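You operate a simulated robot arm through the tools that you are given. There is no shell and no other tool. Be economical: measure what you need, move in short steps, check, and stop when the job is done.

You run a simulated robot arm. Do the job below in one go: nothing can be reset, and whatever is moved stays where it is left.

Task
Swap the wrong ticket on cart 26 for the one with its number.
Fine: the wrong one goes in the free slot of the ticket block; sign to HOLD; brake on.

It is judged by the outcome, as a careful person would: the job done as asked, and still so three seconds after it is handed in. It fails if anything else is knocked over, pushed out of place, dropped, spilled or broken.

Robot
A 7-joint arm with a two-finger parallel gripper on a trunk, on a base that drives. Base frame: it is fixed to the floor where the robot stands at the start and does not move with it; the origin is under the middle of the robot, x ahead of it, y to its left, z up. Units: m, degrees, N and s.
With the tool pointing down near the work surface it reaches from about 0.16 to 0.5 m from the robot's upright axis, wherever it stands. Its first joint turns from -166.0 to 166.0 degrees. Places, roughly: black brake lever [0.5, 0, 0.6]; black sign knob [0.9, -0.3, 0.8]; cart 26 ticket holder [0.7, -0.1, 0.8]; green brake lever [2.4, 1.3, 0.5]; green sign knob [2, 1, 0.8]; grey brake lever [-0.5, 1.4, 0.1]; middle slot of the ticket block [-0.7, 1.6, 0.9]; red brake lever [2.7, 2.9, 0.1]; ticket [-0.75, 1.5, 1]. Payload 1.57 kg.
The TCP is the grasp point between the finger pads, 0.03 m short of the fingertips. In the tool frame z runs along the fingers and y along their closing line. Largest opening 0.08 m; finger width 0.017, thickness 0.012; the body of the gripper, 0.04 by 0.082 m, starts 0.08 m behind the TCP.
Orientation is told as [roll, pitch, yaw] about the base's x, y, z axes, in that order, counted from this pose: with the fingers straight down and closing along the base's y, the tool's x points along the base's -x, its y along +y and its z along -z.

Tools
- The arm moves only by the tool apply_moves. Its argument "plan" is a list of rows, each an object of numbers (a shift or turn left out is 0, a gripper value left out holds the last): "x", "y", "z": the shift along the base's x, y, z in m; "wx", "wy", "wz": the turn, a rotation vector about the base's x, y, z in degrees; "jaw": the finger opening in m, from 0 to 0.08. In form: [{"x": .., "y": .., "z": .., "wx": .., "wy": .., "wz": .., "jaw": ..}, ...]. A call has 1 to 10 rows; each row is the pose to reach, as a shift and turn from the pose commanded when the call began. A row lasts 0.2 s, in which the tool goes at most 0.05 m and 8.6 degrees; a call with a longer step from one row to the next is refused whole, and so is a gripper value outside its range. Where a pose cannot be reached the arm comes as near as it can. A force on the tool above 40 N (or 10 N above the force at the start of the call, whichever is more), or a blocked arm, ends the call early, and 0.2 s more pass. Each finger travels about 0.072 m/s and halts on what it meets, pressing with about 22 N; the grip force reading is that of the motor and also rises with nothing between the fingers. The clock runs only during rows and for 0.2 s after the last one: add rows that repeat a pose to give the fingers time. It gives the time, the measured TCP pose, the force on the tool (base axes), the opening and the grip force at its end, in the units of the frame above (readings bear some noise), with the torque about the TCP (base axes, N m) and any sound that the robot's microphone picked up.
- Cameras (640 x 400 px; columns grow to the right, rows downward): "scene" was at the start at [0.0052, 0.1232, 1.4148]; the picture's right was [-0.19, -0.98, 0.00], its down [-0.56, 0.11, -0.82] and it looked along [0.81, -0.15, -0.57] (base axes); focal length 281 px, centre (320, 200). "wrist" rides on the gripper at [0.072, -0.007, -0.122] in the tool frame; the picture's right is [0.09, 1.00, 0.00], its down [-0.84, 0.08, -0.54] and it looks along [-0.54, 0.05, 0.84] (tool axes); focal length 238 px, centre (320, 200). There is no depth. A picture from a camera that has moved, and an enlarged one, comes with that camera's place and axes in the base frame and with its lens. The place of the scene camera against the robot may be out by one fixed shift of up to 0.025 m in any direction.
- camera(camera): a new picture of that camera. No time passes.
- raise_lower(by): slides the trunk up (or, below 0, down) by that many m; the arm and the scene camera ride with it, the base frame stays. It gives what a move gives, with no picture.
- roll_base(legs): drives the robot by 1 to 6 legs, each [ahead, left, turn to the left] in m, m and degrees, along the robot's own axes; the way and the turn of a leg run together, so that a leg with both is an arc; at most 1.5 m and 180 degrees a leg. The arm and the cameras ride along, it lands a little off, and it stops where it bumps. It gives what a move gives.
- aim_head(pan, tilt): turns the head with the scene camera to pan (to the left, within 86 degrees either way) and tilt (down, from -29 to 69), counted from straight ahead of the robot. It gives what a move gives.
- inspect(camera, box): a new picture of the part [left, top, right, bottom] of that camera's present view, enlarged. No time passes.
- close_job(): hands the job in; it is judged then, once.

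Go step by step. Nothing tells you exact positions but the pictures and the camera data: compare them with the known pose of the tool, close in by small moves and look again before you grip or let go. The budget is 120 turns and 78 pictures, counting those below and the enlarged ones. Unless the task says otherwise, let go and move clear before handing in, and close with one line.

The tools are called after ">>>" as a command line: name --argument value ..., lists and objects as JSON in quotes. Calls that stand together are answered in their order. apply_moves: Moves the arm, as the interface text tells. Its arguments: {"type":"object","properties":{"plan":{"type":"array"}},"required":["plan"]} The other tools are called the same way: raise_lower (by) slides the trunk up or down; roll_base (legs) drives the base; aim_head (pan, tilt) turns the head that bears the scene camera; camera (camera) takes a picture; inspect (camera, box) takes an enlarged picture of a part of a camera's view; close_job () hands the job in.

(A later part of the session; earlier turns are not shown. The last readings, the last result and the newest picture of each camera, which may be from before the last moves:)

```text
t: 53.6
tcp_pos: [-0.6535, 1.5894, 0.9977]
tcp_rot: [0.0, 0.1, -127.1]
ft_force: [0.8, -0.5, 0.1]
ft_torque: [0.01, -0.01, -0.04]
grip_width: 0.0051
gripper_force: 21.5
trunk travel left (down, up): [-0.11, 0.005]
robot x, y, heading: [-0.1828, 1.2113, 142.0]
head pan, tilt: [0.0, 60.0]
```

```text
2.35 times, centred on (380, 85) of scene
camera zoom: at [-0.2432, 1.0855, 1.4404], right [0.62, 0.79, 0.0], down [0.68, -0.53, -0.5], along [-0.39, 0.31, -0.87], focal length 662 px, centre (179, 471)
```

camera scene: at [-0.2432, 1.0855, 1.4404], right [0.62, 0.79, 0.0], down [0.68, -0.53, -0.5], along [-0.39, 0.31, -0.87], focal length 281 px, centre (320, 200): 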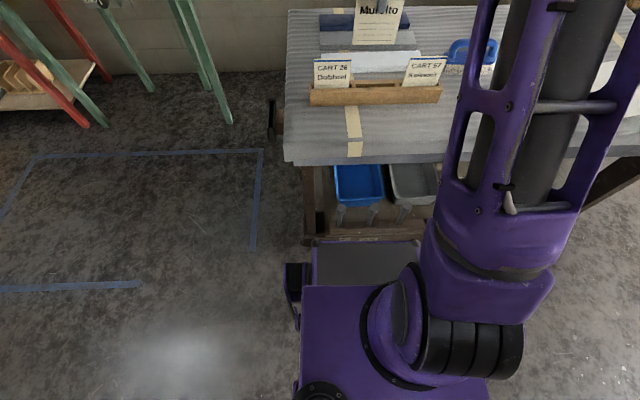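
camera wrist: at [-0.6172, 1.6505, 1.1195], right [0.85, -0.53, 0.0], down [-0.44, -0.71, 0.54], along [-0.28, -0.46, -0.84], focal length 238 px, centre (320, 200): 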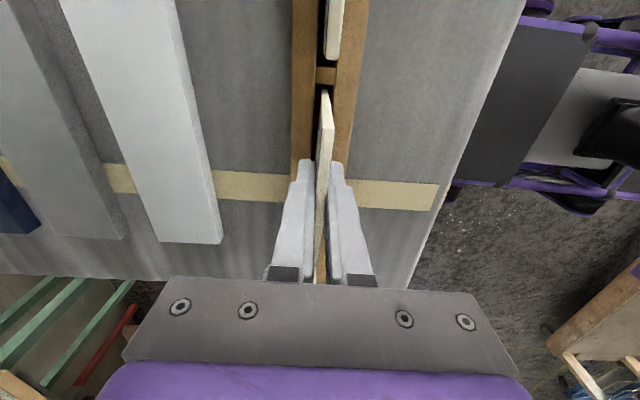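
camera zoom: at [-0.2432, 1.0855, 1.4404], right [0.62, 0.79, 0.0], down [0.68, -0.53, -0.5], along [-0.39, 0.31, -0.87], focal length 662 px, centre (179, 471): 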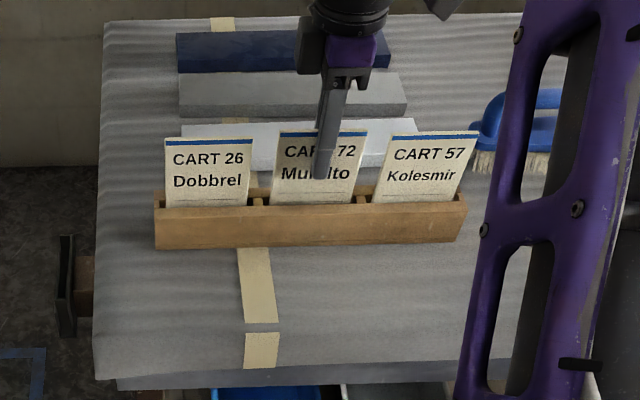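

It's in the slot, a few mm above the floor. Lowering until touch, then releasing with a small opening and rising.

>>> apply_moves --plan '[{"z": -0.003}, {"z": -0.006}, {"z": -0.008}, {"z": -0.008}]'

>>> apply_moves --plan '[{"jaw": 0.03}, {"jaw": 0.03}, {"jaw": 0.03}, {"z": 0.03}, {"z": 0.07}, {"z": 0.11}, {"z": 0.15}, {"z": 0.15}]'

>>> inspect --camera "wrist" --box '[220, 0, 460, 170]'

```text
t: 54.6
tcp_pos: [-0.6546, 1.5903, 0.993]
tcp_rot: [-0.2, 0.1, -127.2]
ft_force: [0.8, -1.1, 13.9]
ft_torque: [-0.07, -0.02, 0.02]
grip_width: 0.0051
gripper_force: 22.1
trunk travel left (down, up): [-0.11, 0.005]
robot x, y, heading: [-0.1847, 1.2099, 141.8]
head pan, tilt: [0.0, 60.0]
```

```text
t: 56.4
tcp_pos: [-0.6562, 1.59, 1.1403]
tcp_rot: [0.0, 0.1, -127.0]
ft_force: [1.2, 0.0, 0.3]
ft_torque: [0.0, 0.0, 0.02]
grip_width: 0.0301
gripper_force: 0.1
trunk travel left (down, up): [-0.11, 0.005]
robot x, y, heading: [-0.1858, 1.2126, 141.9]
head pan, tilt: [0.0, 60.0]
```

```text
2.35 times, centred on (340, 85) of wrist
camera zoom: at [-0.6183, 1.6501, 1.2618], right [0.85, -0.53, 0.0], down [-0.44, -0.71, 0.54], along [-0.28, -0.46, -0.84], focal length 561 px, centre (273, 471)
```

zoom: 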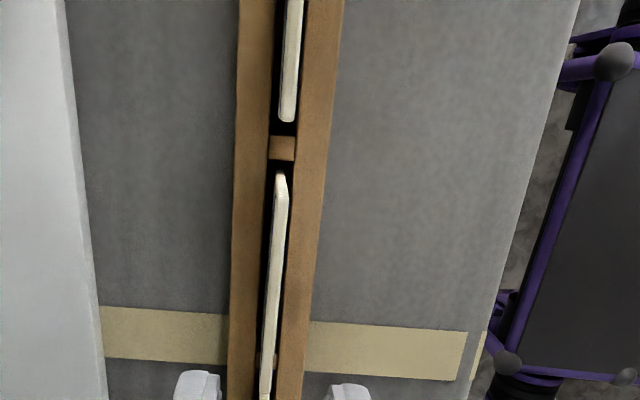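

CART 72 sits in the middle slot. Now moving over CART 26 in the left slot.

>>> apply_moves --plan '[{"x": -0.0232, "y": -0.0313, "jaw": 0.036}, {"x": -0.0463, "y": -0.0627}, {"x": -0.0695, "y": -0.094}, {"x": -0.0695, "y": -0.094, "z": -0.03}, {"x": -0.0695, "y": -0.094, "z": -0.06}, {"x": -0.0695, "y": -0.094, "z": -0.06}]'

>>> camera --camera "wrist"

```text
t: 57.8
tcp_pos: [-0.7247, 1.4969, 1.0805]
tcp_rot: [0.0, 0.1, -127.1]
ft_force: [-0.2, -0.2, -0.1]
ft_torque: [0.0, 0.01, 0.0]
grip_width: 0.036
gripper_force: 0.1
trunk travel left (down, up): [-0.11, 0.005]
robot x, y, heading: [-0.1857, 1.2093, 142.0]
head pan, tilt: [0.0, 60.0]
```

```text
33 pictures are left
camera wrist: at [-0.687, 1.5572, 1.2014], right [0.85, -0.53, 0.0], down [-0.44, -0.71, 0.54], along [-0.28, -0.46, -0.84], focal length 238 px, centre (320, 200)
```

wrist: 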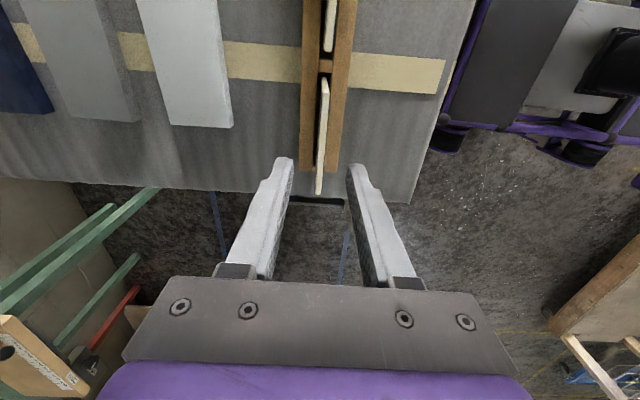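

Well centred on CART 26. Descending and gripping.

>>> apply_moves --plan '[{"z": -0.03}, {"z": -0.06}, {"z": -0.08}, {"z": -0.0885}, {"z": -0.0885, "jaw": 0}, {"z": -0.0885}, {"z": -0.0885}, {"z": -0.0885}]'

>>> camera --camera "wrist"

```text
t: 59.6
tcp_pos: [-0.7238, 1.497, 0.9929]
tcp_rot: [0.0, 0.1, -127.1]
ft_force: [0.1, 0.0, -0.2]
ft_torque: [0.04, -0.02, 0.02]
grip_width: 0.0052
gripper_force: 21.8
trunk travel left (down, up): [-0.11, 0.005]
robot x, y, heading: [-0.1829, 1.2092, 141.9]
head pan, tilt: [0.0, 60.0]
```

```text
32 pictures are left
camera wrist: at [-0.6866, 1.5568, 1.1135], right [0.85, -0.53, 0.0], down [-0.44, -0.71, 0.54], along [-0.28, -0.46, -0.84], focal length 238 px, centre (320, 200)
```

wrist: 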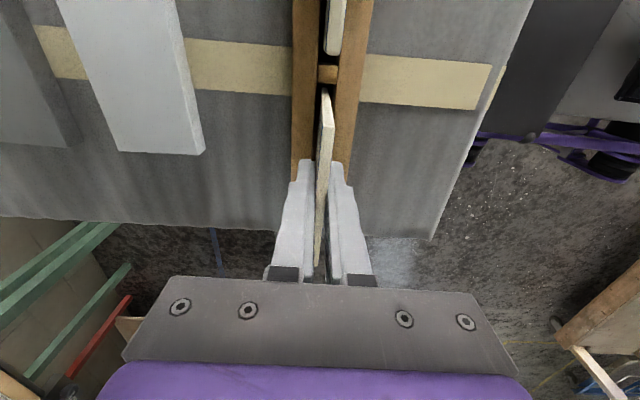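

Gripped. Lifting straight up, then backing the base off and viewing.

>>> apply_moves --plan '[{"z": 0.02}, {"z": 0.05}, {"z": 0.09}, {"z": 0.13}, {"z": 0.17}, {"z": 0.175}, {"z": 0.175}]'

>>> roll_base --legs '[[-0.4, 0, 0]]'

>>> aim_head --pan 5 --tilt 38

>>> camera --camera "scene"

```text
t: 61.2
tcp_pos: [-0.7235, 1.4968, 1.1668]
tcp_rot: [0.1, 0.1, -127.0]
ft_force: [0.7, -0.3, 0.2]
ft_torque: [0.0, 0.0, 0.02]
grip_width: 0.0054
gripper_force: 22.2
trunk travel left (down, up): [-0.11, 0.005]
robot x, y, heading: [-0.1809, 1.2106, 142.0]
head pan, tilt: [0.0, 60.0]
```

```text
t: 63.7
tcp_pos: [-0.4122, 1.2507, 1.1674]
tcp_rot: [0.0, 0.1, -127.0]
ft_force: [0.5, 0.2, -0.5]
ft_torque: [0.0, 0.01, 0.02]
grip_width: 0.0054
gripper_force: 22.4
trunk travel left (down, up): [-0.11, 0.005]
robot x, y, heading: [0.1304, 0.9663, 142.0]
head pan, tilt: [0.0, 60.0]
```

```text
t: 64.5
tcp_pos: [-0.4124, 1.2496, 1.1676]
tcp_rot: [0.0, 0.1, -127.0]
ft_force: [-0.3, 0.4, -0.7]
ft_torque: [-0.02, 0.02, -0.01]
grip_width: 0.0054
gripper_force: 21.7
trunk travel left (down, up): [-0.11, 0.005]
robot x, y, heading: [0.1285, 0.9629, 141.8]
head pan, tilt: [5.0, 38.0]
```

```text
31 pictures are left
camera scene: at [0.0498, 0.8465, 1.47], right [0.54, 0.84, 0.0], down [0.52, -0.34, -0.79], along [-0.66, 0.43, -0.62], focal length 281 px, centre (320, 200)
```

scene: 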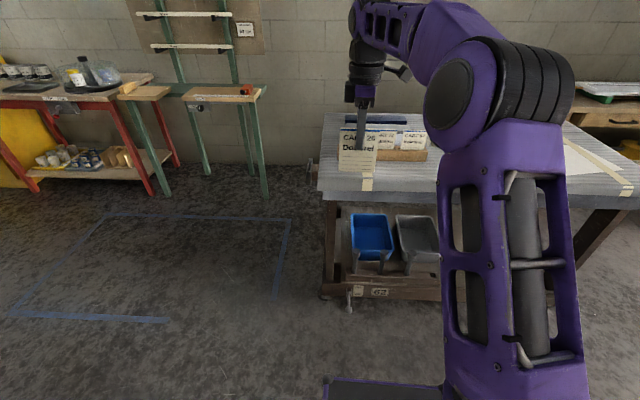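

>>> inspect --camera "scene" --box '[310, 260, 400, 320]'

>>> inspect --camera "scene" --box '[310, 100, 450, 200]'

```text
6.67 times, centred on (355, 290) of scene
camera zoom: at [0.0498, 0.8465, 1.47], right [0.54, 0.84, 0.0], down [0.52, -0.34, -0.79], along [-0.66, 0.43, -0.62], focal length 1875 px, centre (87, -400)
```

zoom: 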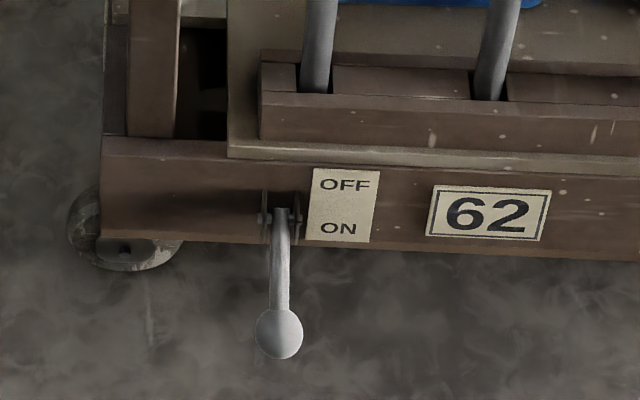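

```text
4.00 times, centred on (380, 150) of scene
camera zoom: at [0.0498, 0.8465, 1.47], right [0.54, 0.84, 0.0], down [0.52, -0.34, -0.79], along [-0.66, 0.43, -0.62], focal length 1125 px, centre (80, 400)
```

zoom: 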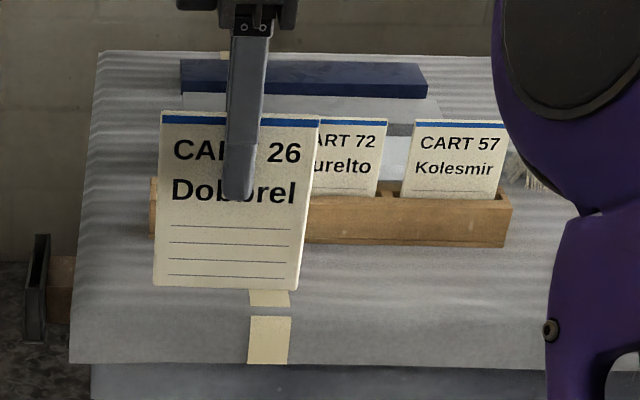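

Cart 62 is undisturbed (brake still ON), and I hold CART 26. Retracting the arm, restoring the trunk, and driving back to cart 26.

>>> apply_moves --plan '[{"x": 0.04, "y": -0.003}, {"x": 0.08, "y": -0.006}, {"x": 0.12, "y": -0.009}, {"x": 0.16, "y": -0.012}, {"x": 0.192, "y": -0.0143, "wz": -2.7}, {"x": 0.192, "y": -0.0143, "wz": -2.7}]'

>>> roll_base --legs '[[0, 0, 93.2], [-0.228, 1.035, 0]]'

>>> raise_lower --by -0.06

>>> camera --camera "wrist"

```text
t: 65.9
tcp_pos: [-0.2196, 1.2349, 1.1671]
tcp_rot: [-0.1, 0.2, -129.7]
ft_force: [-0.3, -0.1, -0.5]
ft_torque: [-0.01, 0.02, 0.01]
grip_width: 0.0052
gripper_force: 22.3
trunk travel left (down, up): [-0.11, 0.005]
robot x, y, heading: [0.1292, 0.9667, 141.9]
head pan, tilt: [5.0, 38.0]
```

```text
t: 80.3
tcp_pos: [0.8689, 0.1998, 1.1671]
tcp_rot: [0.0, 0.1, -35.9]
ft_force: [0.1, 0.8, -1.3]
ft_torque: [-0.01, -0.03, 0.01]
grip_width: 0.0052
gripper_force: 21.9
trunk travel left (down, up): [-0.11, 0.005]
robot x, y, heading: [1.1158, 0.5678, -124.1]
head pan, tilt: [5.0, 38.0]
```

```text
t: 81.3
tcp_pos: [0.869, 0.2012, 1.1081]
tcp_rot: [-0.1, 0.1, -35.9]
ft_force: [0.1, 0.4, 0.0]
ft_torque: [0.01, 0.01, -0.01]
grip_width: 0.0054
gripper_force: 22.2
trunk travel left (down, up): [-0.05, 0.065]
robot x, y, heading: [1.1175, 0.5655, -124.1]
head pan, tilt: [5.0, 38.0]
```

```text
28 pictures are left
camera wrist: at [0.8062, 0.2361, 1.2294], right [0.51, 0.86, 0.0], down [0.72, -0.43, 0.54], along [0.47, -0.27, -0.84], focal length 238 px, centre (320, 200)
```

wrist: 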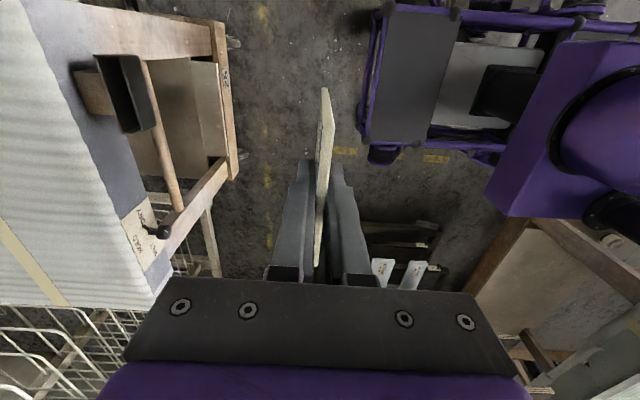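

Holder is where expected. Driving ahead so the ticket comes above the holder, then fine-align.

>>> roll_base --legs '[[0.29, 0.01, -0.9]]'

>>> inspect --camera "wrist" --box '[240, 20, 400, 200]'

```text
t: 83.3
tcp_pos: [0.7067, -0.0395, 1.1086]
tcp_rot: [0.0, 0.1, -36.7]
ft_force: [-0.1, 0.5, -0.5]
ft_torque: [0.02, 0.0, -0.04]
grip_width: 0.0052
gripper_force: 22.3
trunk travel left (down, up): [-0.05, 0.065]
robot x, y, heading: [0.9598, 0.3219, -125.2]
head pan, tilt: [5.0, 38.0]
```

```text
2.22 times, centred on (320, 110) of wrist
camera zoom: at [0.6448, -0.0025, 1.2294], right [0.52, 0.85, 0.0], down [0.72, -0.44, 0.54], along [0.46, -0.28, -0.84], focal length 530 px, centre (320, 400)
```

zoom: 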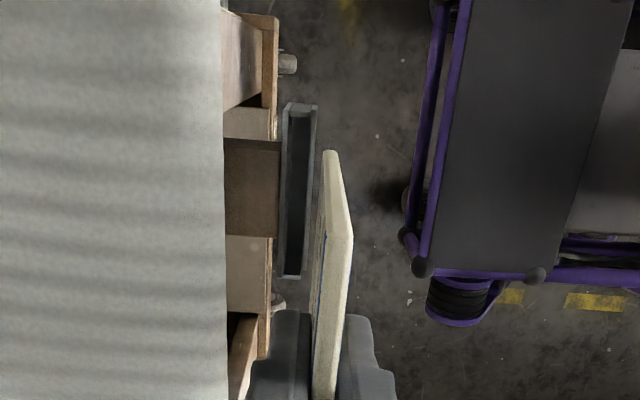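

Holder slot centre measured and agrees with the earlier grip spot to within 2 mm. Aligning over the slot and lowering to just above the rim.

>>> apply_moves --plan '[{"x": 0.0003, "y": -0.0213}, {"x": 0.0003, "y": -0.0213, "z": -0.04}, {"x": 0.0003, "y": -0.0213, "z": -0.08}, {"x": 0.0003, "y": -0.0213, "z": -0.12}, {"x": 0.0003, "y": -0.0213, "z": -0.155}, {"x": 0.0003, "y": -0.0213, "z": -0.165}, {"x": 0.0003, "y": -0.0213, "z": -0.165}]'

>>> inspect --camera "wrist" --box '[250, 30, 390, 200]'

```text
t: 84.9
tcp_pos: [0.707, -0.0606, 0.9436]
tcp_rot: [-0.1, 0.1, -36.8]
ft_force: [-0.5, 0.6, -0.7]
ft_torque: [-0.01, 0.01, 0.01]
grip_width: 0.0054
gripper_force: 22.2
trunk travel left (down, up): [-0.05, 0.065]
robot x, y, heading: [0.9598, 0.3227, -125.3]
head pan, tilt: [5.0, 38.0]
```

```text
2.35 times, centred on (320, 115) of wrist
camera zoom: at [0.6451, -0.0234, 1.0649], right [0.52, 0.85, 0.0], down [0.72, -0.44, 0.54], along [0.46, -0.28, -0.84], focal length 561 px, centre (320, 400)
```

zoom: 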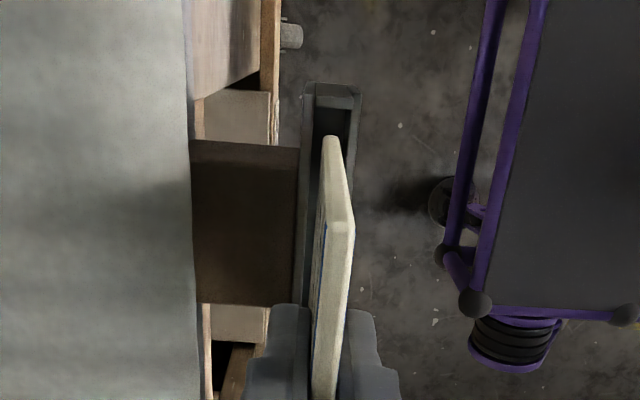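

Aligned inside the slot walls. Inserting.

>>> apply_moves --plan '[{"z": -0.015}, {"z": -0.03}, {"z": -0.045}, {"z": -0.055}, {"z": -0.058}, {"z": -0.061}, {"z": -0.064}, {"z": -0.064}]'

>>> inspect --camera "scene" --box '[200, 120, 480, 300]'

```text
t: 86.7
tcp_pos: [0.7065, -0.0617, 0.8818]
tcp_rot: [-0.3, 0.2, -36.8]
ft_force: [-0.2, -1.3, 21.2]
ft_torque: [-0.09, 0.06, -0.06]
grip_width: 0.0055
gripper_force: 22.0
trunk travel left (down, up): [-0.05, 0.065]
robot x, y, heading: [0.9556, 0.3196, -125.1]
head pan, tilt: [5.0, 38.0]
```

```text
2.22 times, centred on (340, 210) of scene
camera zoom: at [1.0916, 0.2411, 1.4104], right [-0.87, 0.5, 0.0], down [0.31, 0.53, -0.79], along [-0.4, -0.68, -0.61], focal length 625 px, centre (276, 178)
```

zoom: 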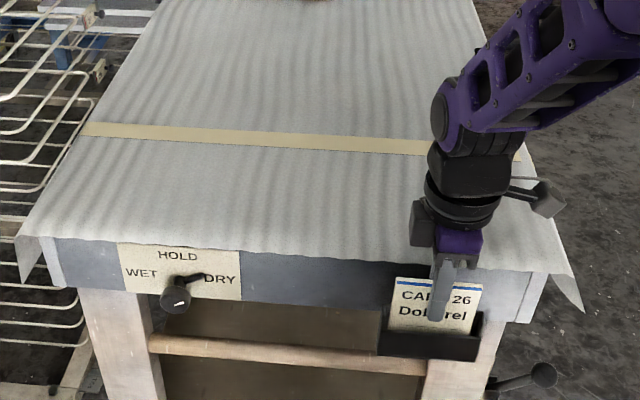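

Seated (contact force at the same depth as before). Releasing and rising.

>>> apply_moves --plan '[{"z": 0.002, "jaw": 0.034}, {"z": 0.002}, {"z": 0.002}, {"z": 0.04}, {"z": 0.08}, {"z": 0.12}, {"z": 0.16}, {"z": 0.2}, {"z": 0.224}, {"z": 0.224}]'

>>> inspect --camera "scene" --box '[240, 200, 440, 310]'

>>> inspect --camera "scene" --box '[245, 222, 315, 266]'

```text
t: 88.9
tcp_pos: [0.7069, -0.0605, 1.1032]
tcp_rot: [0.0, 0.1, -36.8]
ft_force: [0.7, -0.4, 0.0]
ft_torque: [0.02, -0.01, 0.01]
grip_width: 0.034
gripper_force: 0.1
trunk travel left (down, up): [-0.05, 0.065]
robot x, y, heading: [0.959, 0.3222, -125.1]
head pan, tilt: [5.0, 38.0]
```

```text
3.20 times, centred on (340, 255) of scene
camera zoom: at [1.091, 0.2402, 1.4101], right [-0.87, 0.5, 0.0], down [0.31, 0.53, -0.79], along [-0.4, -0.68, -0.62], focal length 900 px, centre (256, 24)
```

zoom: 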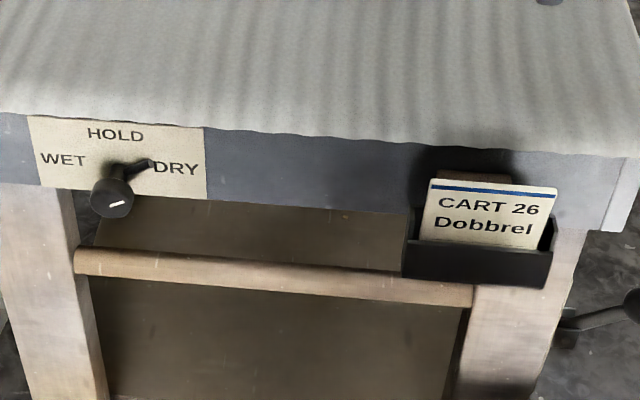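

```text
9.09 times, centred on (280, 244) of scene
camera zoom: at [1.091, 0.2402, 1.4101], right [-0.87, 0.5, 0.0], down [0.31, 0.53, -0.79], along [-0.4, -0.68, -0.62], focal length 2557 px, centre (684, -200)
```

zoom: 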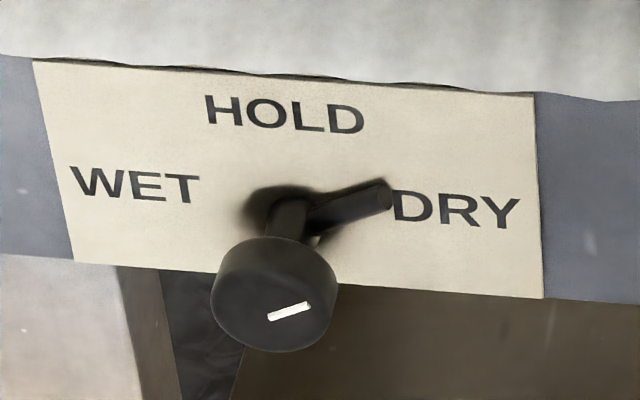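

CART 26 ticket is in place. Next the sign: knob on a shaft at about (0.94, -0.27, 0.79), pointer at DRY. I'll grip it with the tool horizontal and twist; first check the space to the left of the robot.

>>> aim_head --pan 60 --tilt 40

>>> camera --camera "scene"

```text
t: 90.1
tcp_pos: [0.7065, -0.0611, 1.1022]
tcp_rot: [0.0, 0.0, -36.8]
ft_force: [-1.0, 0.3, 0.1]
ft_torque: [0.0, 0.01, 0.02]
grip_width: 0.0339
gripper_force: 0.0
trunk travel left (down, up): [-0.05, 0.065]
robot x, y, heading: [0.9603, 0.323, -125.3]
head pan, tilt: [60.0, 40.0]
```

```text
22 pictures are left
camera scene: at [1.17, 0.2377, 1.4071], right [-0.91, -0.42, 0.0], down [-0.27, 0.58, -0.77], along [0.32, -0.7, -0.64], focal length 281 px, centre (320, 200)
```

scene: 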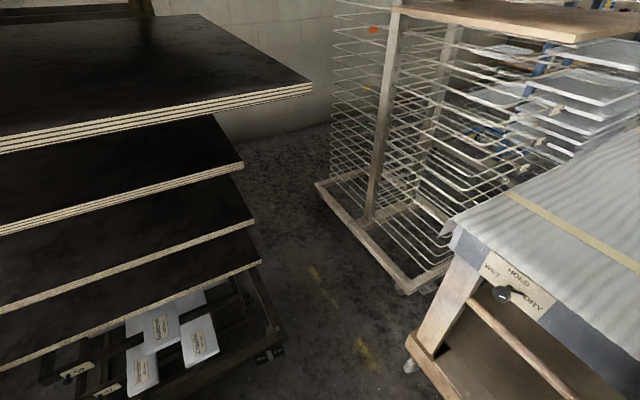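

There's enough room between cart and rack. Moving the base to face the knob, then turning the wrist the other way so the later twist stays in joint range.

>>> roll_base --legs '[[-0.125, 0.341, -1.2]]'

>>> apply_moves --plan '[{"wz": -8.5, "jaw": 0.06}, {"wz": -17}, {"wz": -25.5}, {"wz": -34}, {"wz": -42.5}, {"wz": -51}, {"wz": -59.5}, {"wz": -68}, {"wz": -76.5}, {"wz": -85}]'

>>> apply_moves --plan '[{"wz": -8.5}, {"wz": -17}, {"wz": -25.5}, {"wz": -34}, {"wz": -42.5}, {"wz": -51}, {"wz": -59.5}, {"wz": -68}, {"wz": -76.5}, {"wz": -85}]'

>>> apply_moves --plan '[{"wz": -8}, {"wz": -8}]'

>>> camera --camera "wrist"

```text
t: 93.5
tcp_pos: [1.0066, -0.1398, 1.1011]
tcp_rot: [0.2, -0.2, -37.9]
ft_force: [-1.3, 0.5, 0.2]
ft_torque: [-0.03, -0.02, -0.03]
grip_width: 0.0341
gripper_force: 0.1
trunk travel left (down, up): [-0.05, 0.065]
robot x, y, heading: [1.2772, 0.2345, -125.8]
head pan, tilt: [60.0, 40.0]
stopped in leg 1: the robot was blocked; the commanded pose is now the measured one
```

```text
t: 95.7
tcp_pos: [1.0074, -0.1414, 1.1011]
tcp_rot: [0.4, 0.1, -122.9]
ft_force: [0.7, -0.5, -0.5]
ft_torque: [-0.03, 0.0, -0.04]
grip_width: 0.0602
gripper_force: 0.0
trunk travel left (down, up): [-0.05, 0.065]
robot x, y, heading: [1.2707, 0.2385, -126.1]
head pan, tilt: [60.0, 40.0]
```

```text
t: 97.9
tcp_pos: [1.0086, -0.141, 1.1024]
tcp_rot: [0.0, 0.5, 152.1]
ft_force: [-0.5, 0.2, 1.0]
ft_torque: [0.04, 0.02, -0.01]
grip_width: 0.0601
gripper_force: 0.2
trunk travel left (down, up): [-0.05, 0.065]
robot x, y, heading: [1.2719, 0.2343, -126.0]
head pan, tilt: [60.0, 40.0]
```

```text
t: 98.5
tcp_pos: [1.0087, -0.1401, 1.1018]
tcp_rot: [-0.1, 0.6, 144.2]
ft_force: [0.3, 0.5, 0.4]
ft_torque: [0.0, -0.02, 0.02]
grip_width: 0.06
gripper_force: 0.0
trunk travel left (down, up): [-0.05, 0.065]
robot x, y, heading: [1.2711, 0.2352, -126.0]
head pan, tilt: [60.0, 40.0]
```

```text
21 pictures are left
camera wrist: at [1.0687, -0.1775, 1.2244], right [-0.51, -0.86, 0.0], down [-0.73, 0.43, 0.53], along [-0.46, 0.27, -0.85], focal length 238 px, centre (320, 200)
```

wrist: 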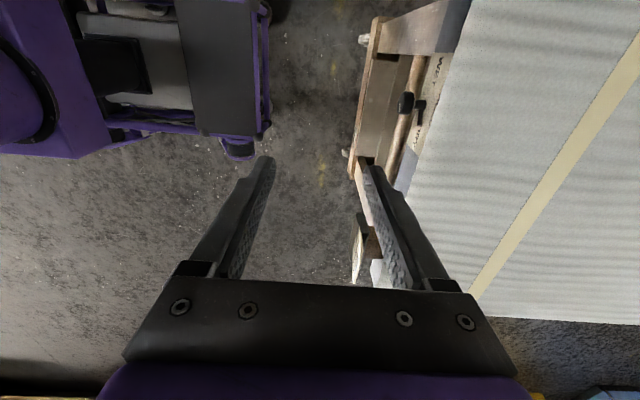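

The base stopped against something ~3 cm before the end. I'll look at the rack side.

>>> aim_head --pan 75 --tilt 55

>>> camera --camera "scene"

```text
t: 99.3
tcp_pos: [1.0159, -0.1429, 1.1034]
tcp_rot: [-0.1, 0.1, 144.2]
ft_force: [0.2, -0.6, -0.5]
ft_torque: [0.03, -0.02, 0.02]
grip_width: 0.0599
gripper_force: 0.1
trunk travel left (down, up): [-0.05, 0.065]
robot x, y, heading: [1.2762, 0.2368, -126.3]
head pan, tilt: [75.0, 55.0]
```

```text
20 pictures are left
camera scene: at [1.4948, 0.1691, 1.3865], right [-0.78, -0.63, 0.0], down [-0.51, 0.64, -0.57], along [0.36, -0.45, -0.82], focal length 281 px, centre (320, 200)
```

scene: 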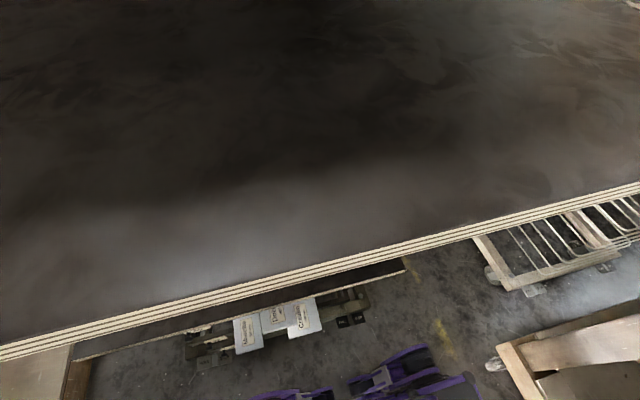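

The top shelf of the rack (z≈1.28) is right beside the head; the head touched it. I'll move away to the right at once and check the rack.

>>> roll_base --legs '[[0, -0.12, 0]]'

>>> aim_head --pan 60 --tilt 40

>>> camera --camera "scene"

```text
t: 101.1
tcp_pos: [0.9191, -0.074, 1.1042]
tcp_rot: [0.0, 0.2, 144.2]
ft_force: [0.8, 0.4, 0.5]
ft_torque: [0.0, -0.03, 0.02]
grip_width: 0.0599
gripper_force: 0.1
trunk travel left (down, up): [-0.05, 0.065]
robot x, y, heading: [1.1786, 0.3071, -126.1]
head pan, tilt: [75.0, 55.0]
```

```text
t: 101.8
tcp_pos: [0.9192, -0.0731, 1.1037]
tcp_rot: [-0.1, 0.2, 144.2]
ft_force: [-0.3, -0.2, -0.7]
ft_torque: [-0.02, 0.0, 0.0]
grip_width: 0.0599
gripper_force: 0.0
trunk travel left (down, up): [-0.05, 0.065]
robot x, y, heading: [1.1781, 0.305, -126.0]
head pan, tilt: [60.0, 40.0]
```

```text
19 pictures are left
camera scene: at [1.3875, 0.2177, 1.407], right [-0.91, -0.41, 0.0], down [-0.26, 0.59, -0.77], along [0.31, -0.7, -0.64], focal length 281 px, centre (320, 200)
```

scene: 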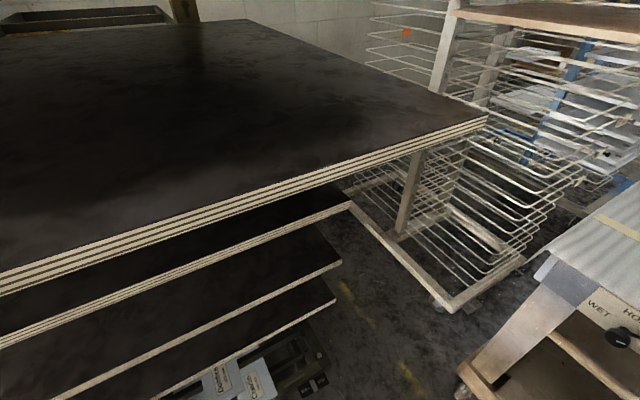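

The rack hasn't shifted (corner triangulates to the same place). Now tilting the tool to horizontal in front of the knob, at safe height.

>>> apply_moves --plan '[{"wx": -6.49, "wy": 4.68, "x": 0.008, "y": -0.012}, {"wx": -12.98, "wy": 9.36, "x": 0.016, "y": -0.024}, {"wx": -19.46, "wy": 14.04, "x": 0.024, "y": -0.036}, {"wx": -25.95, "wy": 18.72, "x": 0.032, "y": -0.048}, {"wx": -32.44, "wy": 23.4, "x": 0.04, "y": -0.06}, {"wx": -38.93, "wy": 28.08, "x": 0.048, "y": -0.072}, {"wx": -45.42, "wy": 32.76, "x": 0.056, "y": -0.084}, {"wx": -51.9, "wy": 37.44, "x": 0.064, "y": -0.096}, {"wx": -58.39, "wy": 42.12, "x": 0.072, "y": -0.108}, {"wx": -64.88, "wy": 46.8, "x": 0.079, "y": -0.119}]'

>>> apply_moves --plan '[{"wx": -4.06, "wy": 2.93}, {"wx": -8.11, "wy": 5.85}, {"wx": -8.11, "wy": 5.85}]'

>>> camera --camera "wrist"

```text
t: 103.8
tcp_pos: [1.1718, -0.2126, 1.0885]
tcp_rot: [62.5, 19.1, 167.2]
ft_force: [-0.3, 0.2, -0.5]
ft_torque: [-0.01, 0.02, 0.02]
grip_width: 0.06
gripper_force: 0.2
out of reach, approached as far as the arm can: row 7, 8
trunk travel left (down, up): [-0.05, 0.065]
robot x, y, heading: [1.1776, 0.3071, -126.0]
head pan, tilt: [60.0, 40.0]
stopped in row 9: the arm was blocked; the commanded pose is now the measured one
```

```text
t: 104.6
tcp_pos: [1.1828, -0.2154, 1.0918]
tcp_rot: [71.8, 17.5, 171.3]
ft_force: [0.0, -0.1, -0.7]
ft_torque: [0.01, 0.0, 0.02]
grip_width: 0.0596
gripper_force: 0.0
trunk travel left (down, up): [-0.05, 0.065]
robot x, y, heading: [1.1817, 0.3028, -126.2]
head pan, tilt: [60.0, 40.0]
```

```text
18 pictures are left
camera wrist: at [1.2576, -0.1084, 1.1427], right [-0.24, -0.28, 0.93], down [-0.79, 0.62, -0.02], along [-0.57, -0.74, -0.37], focal length 238 px, centre (320, 200)
```

wrist: 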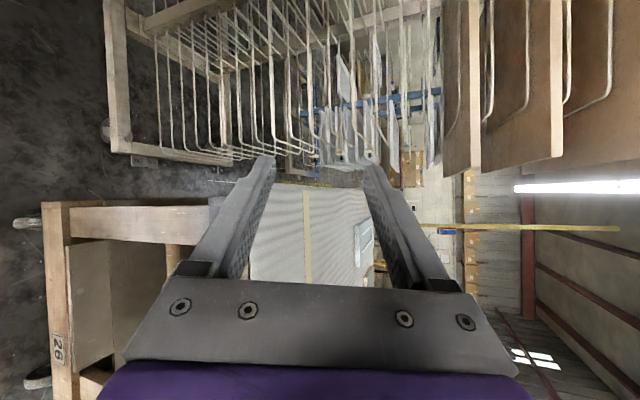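

The arm hit a joint limit since the knob is off its arm plane. I'll return the tool to pointing down, then re-stand the robot sideways (heading about -36°, arm to its right) so the head stays clear of the rack and the arm plane contains the knob axis.

>>> apply_moves --plan '[{"wx": 8.07, "wy": 0.47, "wz": 1.2, "y": 0.01}, {"wx": 16.1, "wy": 0.93, "wz": 2.4, "y": 0.02}, {"wx": 24.2, "wy": 1.4, "wz": 3.7, "y": 0.03}, {"wx": 32.3, "wy": 1.87, "wz": 4.9, "y": 0.04}, {"wx": 40.3, "wy": 2.33, "wz": 6.1, "y": 0.05}, {"wx": 48.4, "wy": 2.8, "wz": 7.3, "y": 0.06}, {"wx": 56.5, "wy": 3.27, "wz": 8.6, "y": 0.07}, {"wx": 64.5, "wy": 3.73, "wz": 9.8, "y": 0.07}, {"wx": 72.6, "wy": 4.2, "wz": 11.0, "y": 0.07}, {"wx": 72.6, "wy": 4.2, "wz": 11.0, "y": 0.07}]'

```text
t: 105.2
tcp_pos: [1.0906, -0.0972, 1.0068]
tcp_rot: [48.5, 3.7, 155.5]
ft_force: [0.0, -0.2, 0.2]
ft_torque: [0.02, 0.01, 0.02]
grip_width: 0.0601
gripper_force: 0.1
trunk travel left (down, up): [-0.05, 0.065]
robot x, y, heading: [1.1796, 0.3044, -126.1]
head pan, tilt: [60.0, 40.0]
stopped in row 3: the arm was blocked; the commanded pose is now the measured one
```

Partly restored. Continuing in gentler steps and raising.

>>> apply_moves --plan '[{"z": 0.015}, {"z": 0.03, "wx": 5.1, "wy": -1.9}, {"z": 0.045, "wx": 10.2, "wy": -3.7}, {"z": 0.06, "wx": 15.2, "wy": -5.6}, {"z": 0.075, "wx": 20.3, "wy": -7.4}, {"z": 0.09, "wx": 25.4, "wy": -9.3}, {"z": 0.095, "wx": 30.5, "wy": -11.1}, {"z": 0.095, "wx": 35.5, "wy": -13}, {"z": 0.095, "wx": 40.6, "wy": -14.8}, {"z": 0.095, "wx": 45.7, "wy": -16.7}]'

```text
t: 107.4
tcp_pos: [1.0884, -0.0899, 1.0924]
tcp_rot: [-1.1, -1.2, 153.9]
ft_force: [-0.4, -0.1, 0.5]
ft_torque: [-0.03, -0.01, 0.01]
grip_width: 0.0599
gripper_force: 0.1
out of reach, approached as far as the arm can: row 1
trunk travel left (down, up): [-0.05, 0.065]
robot x, y, heading: [1.1779, 0.3055, -126.2]
head pan, tilt: [60.0, 40.0]
```

Tool is down again. Now swinging the arm clockwise around the robot to its right side.

>>> apply_moves --plan '[{"x": -0.0465, "y": 0.0129, "wz": -5.5}, {"x": -0.0908, "y": 0.0317, "wz": -11}, {"x": -0.1326, "y": 0.0557, "wz": -16.5}, {"x": -0.1713, "y": 0.0844, "wz": -22}, {"x": -0.2063, "y": 0.1175, "wz": -27.5}, {"x": -0.2371, "y": 0.1545, "wz": -33}, {"x": -0.2633, "y": 0.1949, "wz": -38.5}, {"x": -0.2846, "y": 0.2381, "wz": -44}, {"x": -0.3006, "y": 0.2835, "wz": -49.5}, {"x": -0.3111, "y": 0.3305, "wz": -55}]'

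>>> apply_moves --plan '[{"x": -0.0047, "y": 0.0455, "wz": -6.4}, {"x": -0.0043, "y": 0.0911, "wz": -12.9}, {"x": 0.0012, "y": 0.1368, "wz": -19.4}, {"x": 0.0117, "y": 0.1809, "wz": -25.8}, {"x": 0.0274, "y": 0.2242, "wz": -32.3}, {"x": 0.0474, "y": 0.2648, "wz": -38.7}, {"x": 0.0723, "y": 0.3035, "wz": -45.2}, {"x": 0.0723, "y": 0.3035, "wz": -45.2}]'

```text
t: 109.6
tcp_pos: [0.7789, 0.2418, 1.0931]
tcp_rot: [-1.1, -1.1, 98.8]
ft_force: [0.6, 0.0, 0.2]
ft_torque: [0.03, 0.01, 0.03]
grip_width: 0.0599
gripper_force: 0.0
trunk travel left (down, up): [-0.05, 0.065]
robot x, y, heading: [1.1821, 0.3061, -126.4]
head pan, tilt: [60.0, 40.0]
```

```text
t: 111.4
tcp_pos: [0.849, 0.5459, 1.0931]
tcp_rot: [-1.0, -1.1, 53.5]
ft_force: [0.7, 0.2, -0.3]
ft_torque: [-0.01, -0.01, 0.0]
grip_width: 0.0599
gripper_force: 0.1
trunk travel left (down, up): [-0.05, 0.065]
robot x, y, heading: [1.1801, 0.3079, -126.1]
head pan, tilt: [60.0, 40.0]
```

Arm is on the right side. Turning the base 90° left in place, head looking toward the right.

>>> roll_base --legs '[[0, 0, 90]]'

>>> roll_base --legs '[[0.12, 0, 0]]'

>>> aim_head --pan -70 --tilt 40

>>> camera --camera "scene"

```text
t: 115.8
tcp_pos: [0.9403, -0.0254, 1.0931]
tcp_rot: [-1.1, -1.1, 144.2]
ft_force: [-0.3, -0.3, -0.4]
ft_torque: [0.02, 0.0, 0.04]
grip_width: 0.0598
gripper_force: 0.0
trunk travel left (down, up): [-0.05, 0.065]
robot x, y, heading: [1.178, 0.3026, -35.7]
head pan, tilt: [60.0, 40.0]
```

```text
t: 117.0
tcp_pos: [1.0377, -0.0951, 1.0933]
tcp_rot: [-1.2, -1.1, 144.3]
ft_force: [-0.3, -0.6, 0.4]
ft_torque: [0.03, -0.02, 0.03]
grip_width: 0.06
gripper_force: 0.1
trunk travel left (down, up): [-0.05, 0.065]
robot x, y, heading: [1.278, 0.2388, -35.5]
head pan, tilt: [60.0, 40.0]
```

```text
t: 119.1
tcp_pos: [1.0387, -0.0956, 1.0922]
tcp_rot: [-1.0, -1.2, 144.2]
ft_force: [0.3, 0.3, -0.7]
ft_torque: [-0.03, 0.01, -0.03]
grip_width: 0.0599
gripper_force: 0.0
trunk travel left (down, up): [-0.05, 0.065]
robot x, y, heading: [1.2737, 0.2348, -35.7]
head pan, tilt: [-70.0, 40.0]
```

```text
17 pictures are left
camera scene: at [1.2704, 0.3192, 1.4071], right [-0.96, 0.27, 0.0], down [0.17, 0.62, -0.77], along [-0.21, -0.74, -0.64], focal length 281 px, centre (320, 200)
```

scene: 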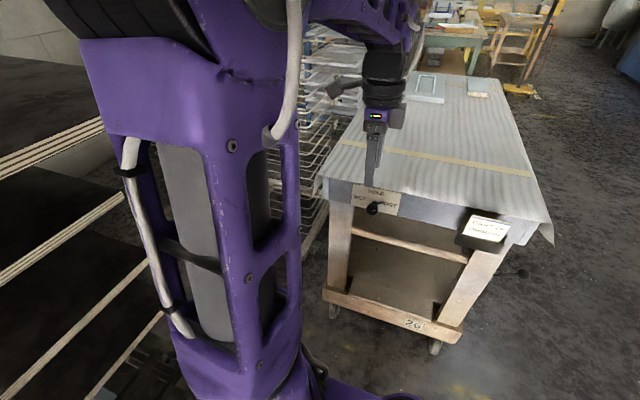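

No contact this time, and the arm plane now contains the knob axis. Tilting the tool to horizontal while reaching out.

>>> apply_moves --plan '[{"wx": -6.49, "wy": 4.68, "x": -0.009, "y": -0.012}, {"wx": -12.98, "wy": 9.36, "x": -0.018, "y": -0.024}, {"wx": -19.46, "wy": 14.04, "x": -0.026, "y": -0.036}, {"wx": -25.95, "wy": 18.72, "x": -0.035, "y": -0.049}, {"wx": -32.44, "wy": 23.4, "x": -0.044, "y": -0.061}, {"wx": -38.93, "wy": 28.08, "x": -0.053, "y": -0.073}, {"wx": -45.42, "wy": 32.76, "x": -0.061, "y": -0.085}, {"wx": -51.9, "wy": 37.44, "x": -0.07, "y": -0.097}, {"wx": -51.9, "wy": 37.44, "x": -0.07, "y": -0.097}]'

```text
t: 121.1
tcp_pos: [0.9673, -0.1925, 1.0928]
tcp_rot: [63.0, -0.5, 143.2]
ft_force: [-0.6, -0.3, -0.1]
ft_torque: [0.01, -0.03, 0.04]
grip_width: 0.0603
gripper_force: 0.1
trunk travel left (down, up): [-0.05, 0.065]
robot x, y, heading: [1.2779, 0.2378, -35.6]
head pan, tilt: [-70.0, 40.0]
```

Works well. Finishing the tilt.

>>> apply_moves --plan '[{"wx": -5.5, "wy": 3.95, "wz": 0.2}, {"wx": -11, "wy": 7.9, "wz": 0.5}, {"wx": -16.4, "wy": 11.85, "wz": 0.7}, {"wx": -21.9, "wy": 15.8, "wz": 1}, {"wx": -21.9, "wy": 15.8, "wz": 1}]'

>>> camera --camera "wrist"

```text
t: 122.3
tcp_pos: [0.9695, -0.1931, 1.0935]
tcp_rot: [89.9, -0.3, 144.1]
ft_force: [-0.6, 0.4, 0.2]
ft_torque: [-0.02, -0.03, -0.01]
grip_width: 0.0599
gripper_force: 0.1
trunk travel left (down, up): [-0.05, 0.065]
robot x, y, heading: [1.2759, 0.24, -35.4]
head pan, tilt: [-70.0, 40.0]
```

```text
16 pictures are left
camera wrist: at [1.0979, -0.1361, 1.0855], right [0.08, -0.06, 1.0], down [-0.36, 0.93, 0.08], along [-0.93, -0.36, 0.05], focal length 238 px, centre (320, 200)
```

wrist: 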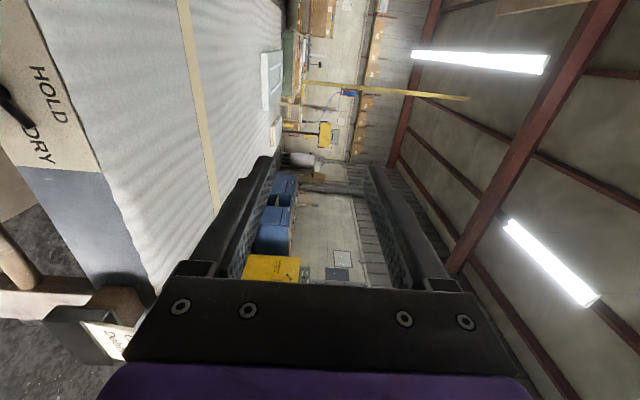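

Horizontal. Backing slightly out from the cart and lowering to knob height.

>>> apply_moves --plan '[{"x": 0.0345, "y": 0.009}, {"x": 0.0345, "y": 0.009, "z": -0.04}, {"x": 0.0345, "y": 0.009, "z": -0.08}, {"x": 0.0345, "y": 0.009, "z": -0.12}, {"x": 0.0345, "y": 0.009, "z": -0.16}, {"x": 0.0345, "y": 0.009, "z": -0.2}, {"x": 0.0345, "y": 0.009, "z": -0.24}, {"x": 0.0345, "y": 0.009, "z": -0.28}, {"x": 0.0345, "y": 0.009, "z": -0.303}, {"x": 0.0345, "y": 0.009, "z": -0.303}]'

>>> camera --camera "wrist"

```text
t: 124.5
tcp_pos: [1.0049, -0.1857, 0.7912]
tcp_rot: [89.9, -0.2, 144.1]
ft_force: [0.5, -0.3, 0.3]
ft_torque: [0.04, 0.0, -0.02]
grip_width: 0.0599
gripper_force: 0.0
trunk travel left (down, up): [-0.05, 0.065]
robot x, y, heading: [1.2758, 0.2349, -35.8]
head pan, tilt: [-70.0, 40.0]
```

```text
15 pictures are left
camera wrist: at [1.1328, -0.1283, 0.7827], right [0.08, -0.06, 1.0], down [-0.36, 0.93, 0.08], along [-0.93, -0.36, 0.05], focal length 238 px, centre (320, 200)
```

wrist: 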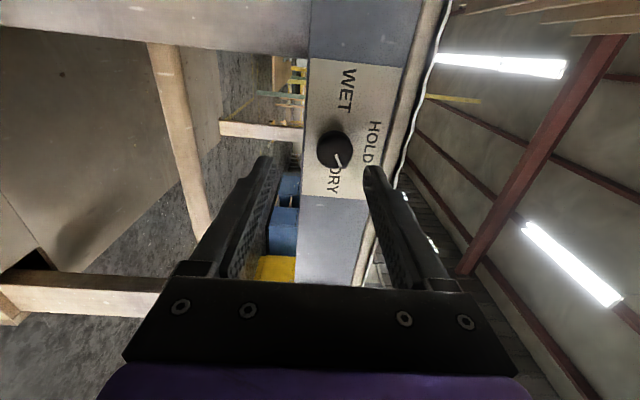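

The knob is straight ahead. Correcting toward its axis and approaching 3 cm for a second, triangulating view.

>>> apply_moves --plan '[{"x": -0.014, "y": -0.0084, "z": 0.009}, {"x": -0.0281, "y": -0.0167, "z": 0.018}, {"x": -0.0281, "y": -0.0167, "z": 0.018}]'

>>> camera --camera "wrist"

```text
t: 125.3
tcp_pos: [0.9746, -0.201, 0.8088]
tcp_rot: [89.9, -0.3, 144.0]
ft_force: [-0.7, 0.0, 0.7]
ft_torque: [-0.03, -0.01, -0.01]
grip_width: 0.0599
gripper_force: 0.0
trunk travel left (down, up): [-0.05, 0.065]
robot x, y, heading: [1.272, 0.2322, -35.6]
head pan, tilt: [-70.0, 40.0]
```

```text
14 pictures are left
camera wrist: at [1.1043, -0.1446, 0.8015], right [0.08, -0.06, 1.0], down [-0.36, 0.93, 0.08], along [-0.93, -0.36, 0.05], focal length 238 px, centre (320, 200)
```

wrist: 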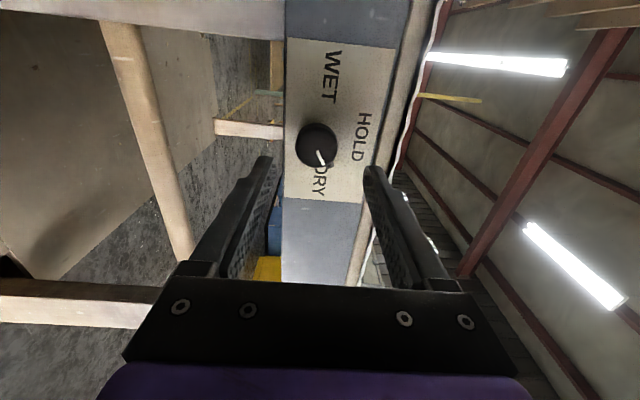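

Zooming to refine the knob's centre and size.

>>> inspect --camera "wrist" --box '[270, 100, 390, 200]'

```text
4.00 times, centred on (330, 150) of wrist
camera zoom: at [1.1043, -0.1446, 0.8015], right [0.08, -0.06, 1.0], down [-0.36, 0.93, 0.08], along [-0.93, -0.36, 0.05], focal length 953 px, centre (280, 400)
```

zoom: 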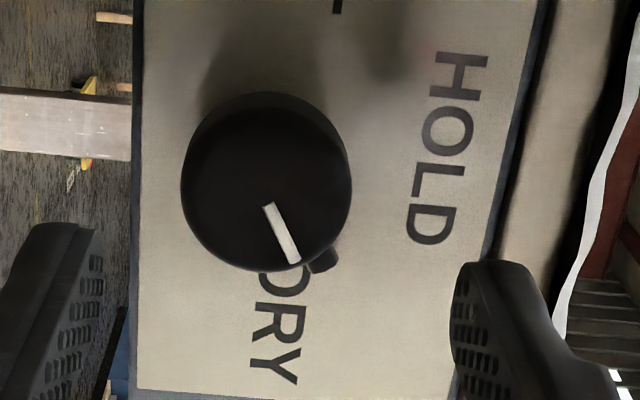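

Knob diameter ≈38 mm, face ≈75 mm ahead of the TCP, well centred; the mark points ~25° above horizontal right. Advancing 4 cm and looking again.

>>> apply_moves --plan '[{"x": -0.0117, "y": -0.0162, "z": -0.003}, {"x": -0.0234, "y": -0.0324, "z": -0.003}, {"x": -0.0234, "y": -0.0324, "z": -0.003}]'

>>> inspect --camera "wrist" --box '[220, 70, 420, 240]'

```text
t: 126.1
tcp_pos: [0.9513, -0.2328, 0.8042]
tcp_rot: [89.9, -0.2, 144.2]
ft_force: [0.5, -0.6, -0.4]
ft_torque: [0.01, -0.01, 0.0]
grip_width: 0.0601
gripper_force: 0.1
trunk travel left (down, up): [-0.05, 0.065]
robot x, y, heading: [1.2748, 0.2308, -35.5]
head pan, tilt: [-70.0, 40.0]
```

```text
2.35 times, centred on (320, 155) of wrist
camera zoom: at [1.0807, -0.1772, 0.798], right [0.08, -0.06, 1.0], down [-0.36, 0.93, 0.08], along [-0.93, -0.36, 0.05], focal length 561 px, centre (320, 306)
```

zoom: 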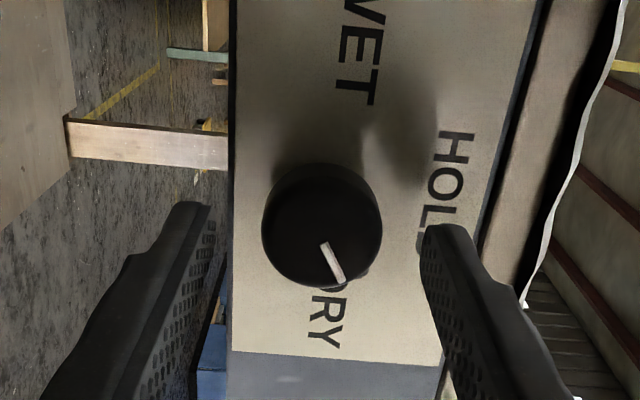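

Centred; the knob face is ~38 mm ahead. Advancing 26 mm and closing on the knob.

>>> apply_moves --plan '[{"x": -0.0076, "y": -0.0105}, {"x": -0.0152, "y": -0.0211}, {"x": -0.0152, "y": -0.0211}]'

>>> camera --camera "wrist"

```text
t: 126.9
tcp_pos: [0.9365, -0.254, 0.8044]
tcp_rot: [89.9, -0.1, 144.0]
ft_force: [0.1, 0.8, 0.8]
ft_torque: [-0.04, -0.01, 0.0]
grip_width: 0.0602
gripper_force: 0.1
trunk travel left (down, up): [-0.05, 0.065]
robot x, y, heading: [1.2729, 0.2367, -35.2]
head pan, tilt: [-70.0, 40.0]
```

```text
11 pictures are left
camera wrist: at [1.0654, -0.1977, 0.798], right [0.08, -0.06, 1.0], down [-0.36, 0.93, 0.08], along [-0.93, -0.36, 0.05], focal length 238 px, centre (320, 200)
```

wrist: 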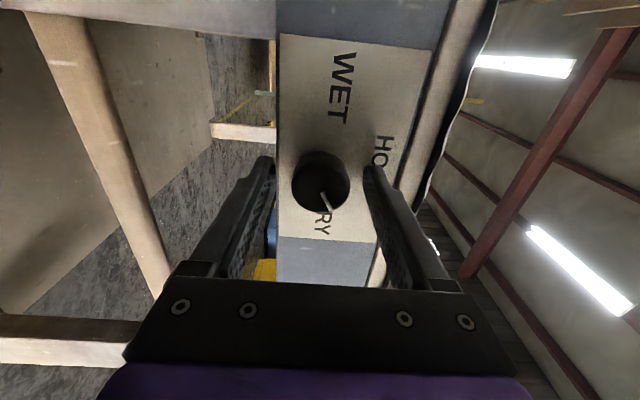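

Fingers straddle the knob. Closing.

>>> apply_moves --plan '[{"jaw": 0.0}, {}, {}, {}]'

```text
t: 127.9
tcp_pos: [0.9359, -0.253, 0.8051]
tcp_rot: [90.0, -0.1, 144.0]
ft_force: [-0.5, -1.2, 3.2]
ft_torque: [-0.05, 0.05, 0.02]
grip_width: 0.0355
gripper_force: 22.1
trunk travel left (down, up): [-0.05, 0.065]
robot x, y, heading: [1.2778, 0.2375, -35.7]
head pan, tilt: [-70.0, 40.0]
```

Gripped the knob (35.5 mm). Twisting counter-clockwise about its axis, first 40°.

>>> apply_moves --plan '[{"wx": 4.68, "wy": 6.49}, {"wx": 9.36, "wy": 12.98}, {"wx": 14.04, "wy": 19.46}, {"wx": 18.72, "wy": 25.95}, {"wx": 23.4, "wy": 32.44}, {"wx": 23.4, "wy": 32.44}]'

>>> camera --camera "wrist"

```text
t: 129.3
tcp_pos: [0.9366, -0.2525, 0.8062]
tcp_rot: [90.2, -40.3, 143.9]
ft_force: [-0.3, 0.3, 8.1]
ft_torque: [0.02, 0.0, 0.04]
grip_width: 0.0356
gripper_force: 22.2
trunk travel left (down, up): [-0.05, 0.065]
robot x, y, heading: [1.2807, 0.2346, -35.4]
head pan, tilt: [-70.0, 40.0]
```

```text
10 pictures are left
camera wrist: at [1.0486, -0.1849, 0.7537], right [0.58, -0.42, 0.7], down [-0.16, 0.79, 0.6], along [-0.8, -0.46, 0.39], focal length 238 px, centre (320, 200)
```

wrist: 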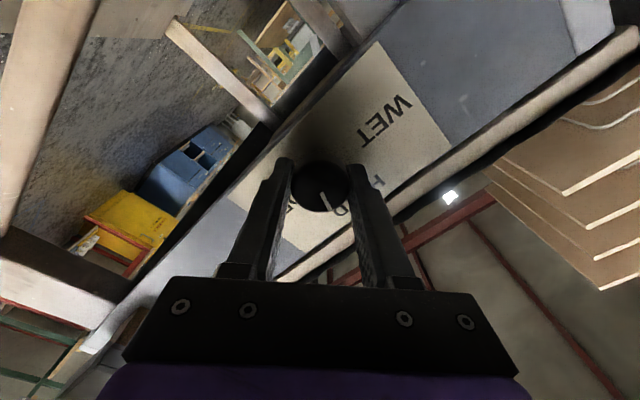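

The knob follows the fingers. Mark was ~26° above horizontal, so ~64° in all is needed; turning the remaining 24°.

>>> apply_moves --plan '[{"wx": 4.68, "wy": 6.49}, {"wx": 9.36, "wy": 12.98}, {"wx": 14.04, "wy": 19.46}, {"wx": 14.33, "wy": 19.87}, {"wx": 14.33, "wy": 19.87}]'

>>> aim_head --pan -80 --tilt 42

>>> inspect --camera "wrist" --box '[240, 120, 400, 260]'

```text
t: 130.5
tcp_pos: [0.9369, -0.2528, 0.8062]
tcp_rot: [90.6, -64.8, 143.5]
ft_force: [3.0, -1.7, 12.9]
ft_torque: [-0.42, 0.27, -0.07]
grip_width: 0.0354
gripper_force: 22.4
trunk travel left (down, up): [-0.05, 0.065]
robot x, y, heading: [1.2744, 0.2344, -35.5]
head pan, tilt: [-70.0, 40.0]
```

```text
t: 131.3
tcp_pos: [0.9354, -0.2545, 0.8061]
tcp_rot: [90.5, -64.7, 143.6]
ft_force: [2.2, -2.0, 14.2]
ft_torque: [-0.27, 0.17, 0.01]
grip_width: 0.0353
gripper_force: 21.8
trunk travel left (down, up): [-0.05, 0.065]
robot x, y, heading: [1.2821, 0.2352, -35.3]
head pan, tilt: [-80.0, 42.0]
```

```text
2.86 times, centred on (320, 190) of wrist
camera zoom: at [1.0277, -0.1698, 0.7374], right [0.76, -0.55, 0.34], down [0.09, 0.61, 0.79], along [-0.64, -0.57, 0.51], focal length 681 px, centre (320, 229)
```

zoom: 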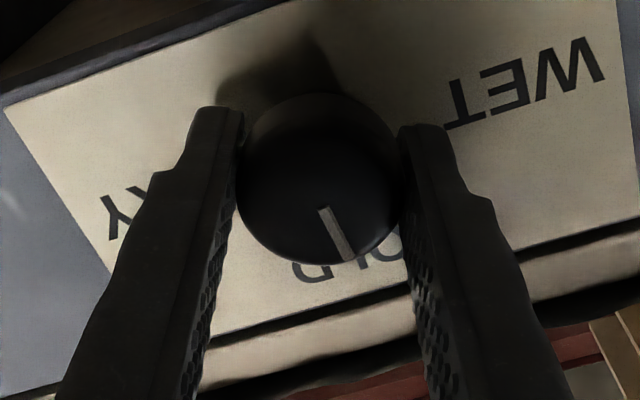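

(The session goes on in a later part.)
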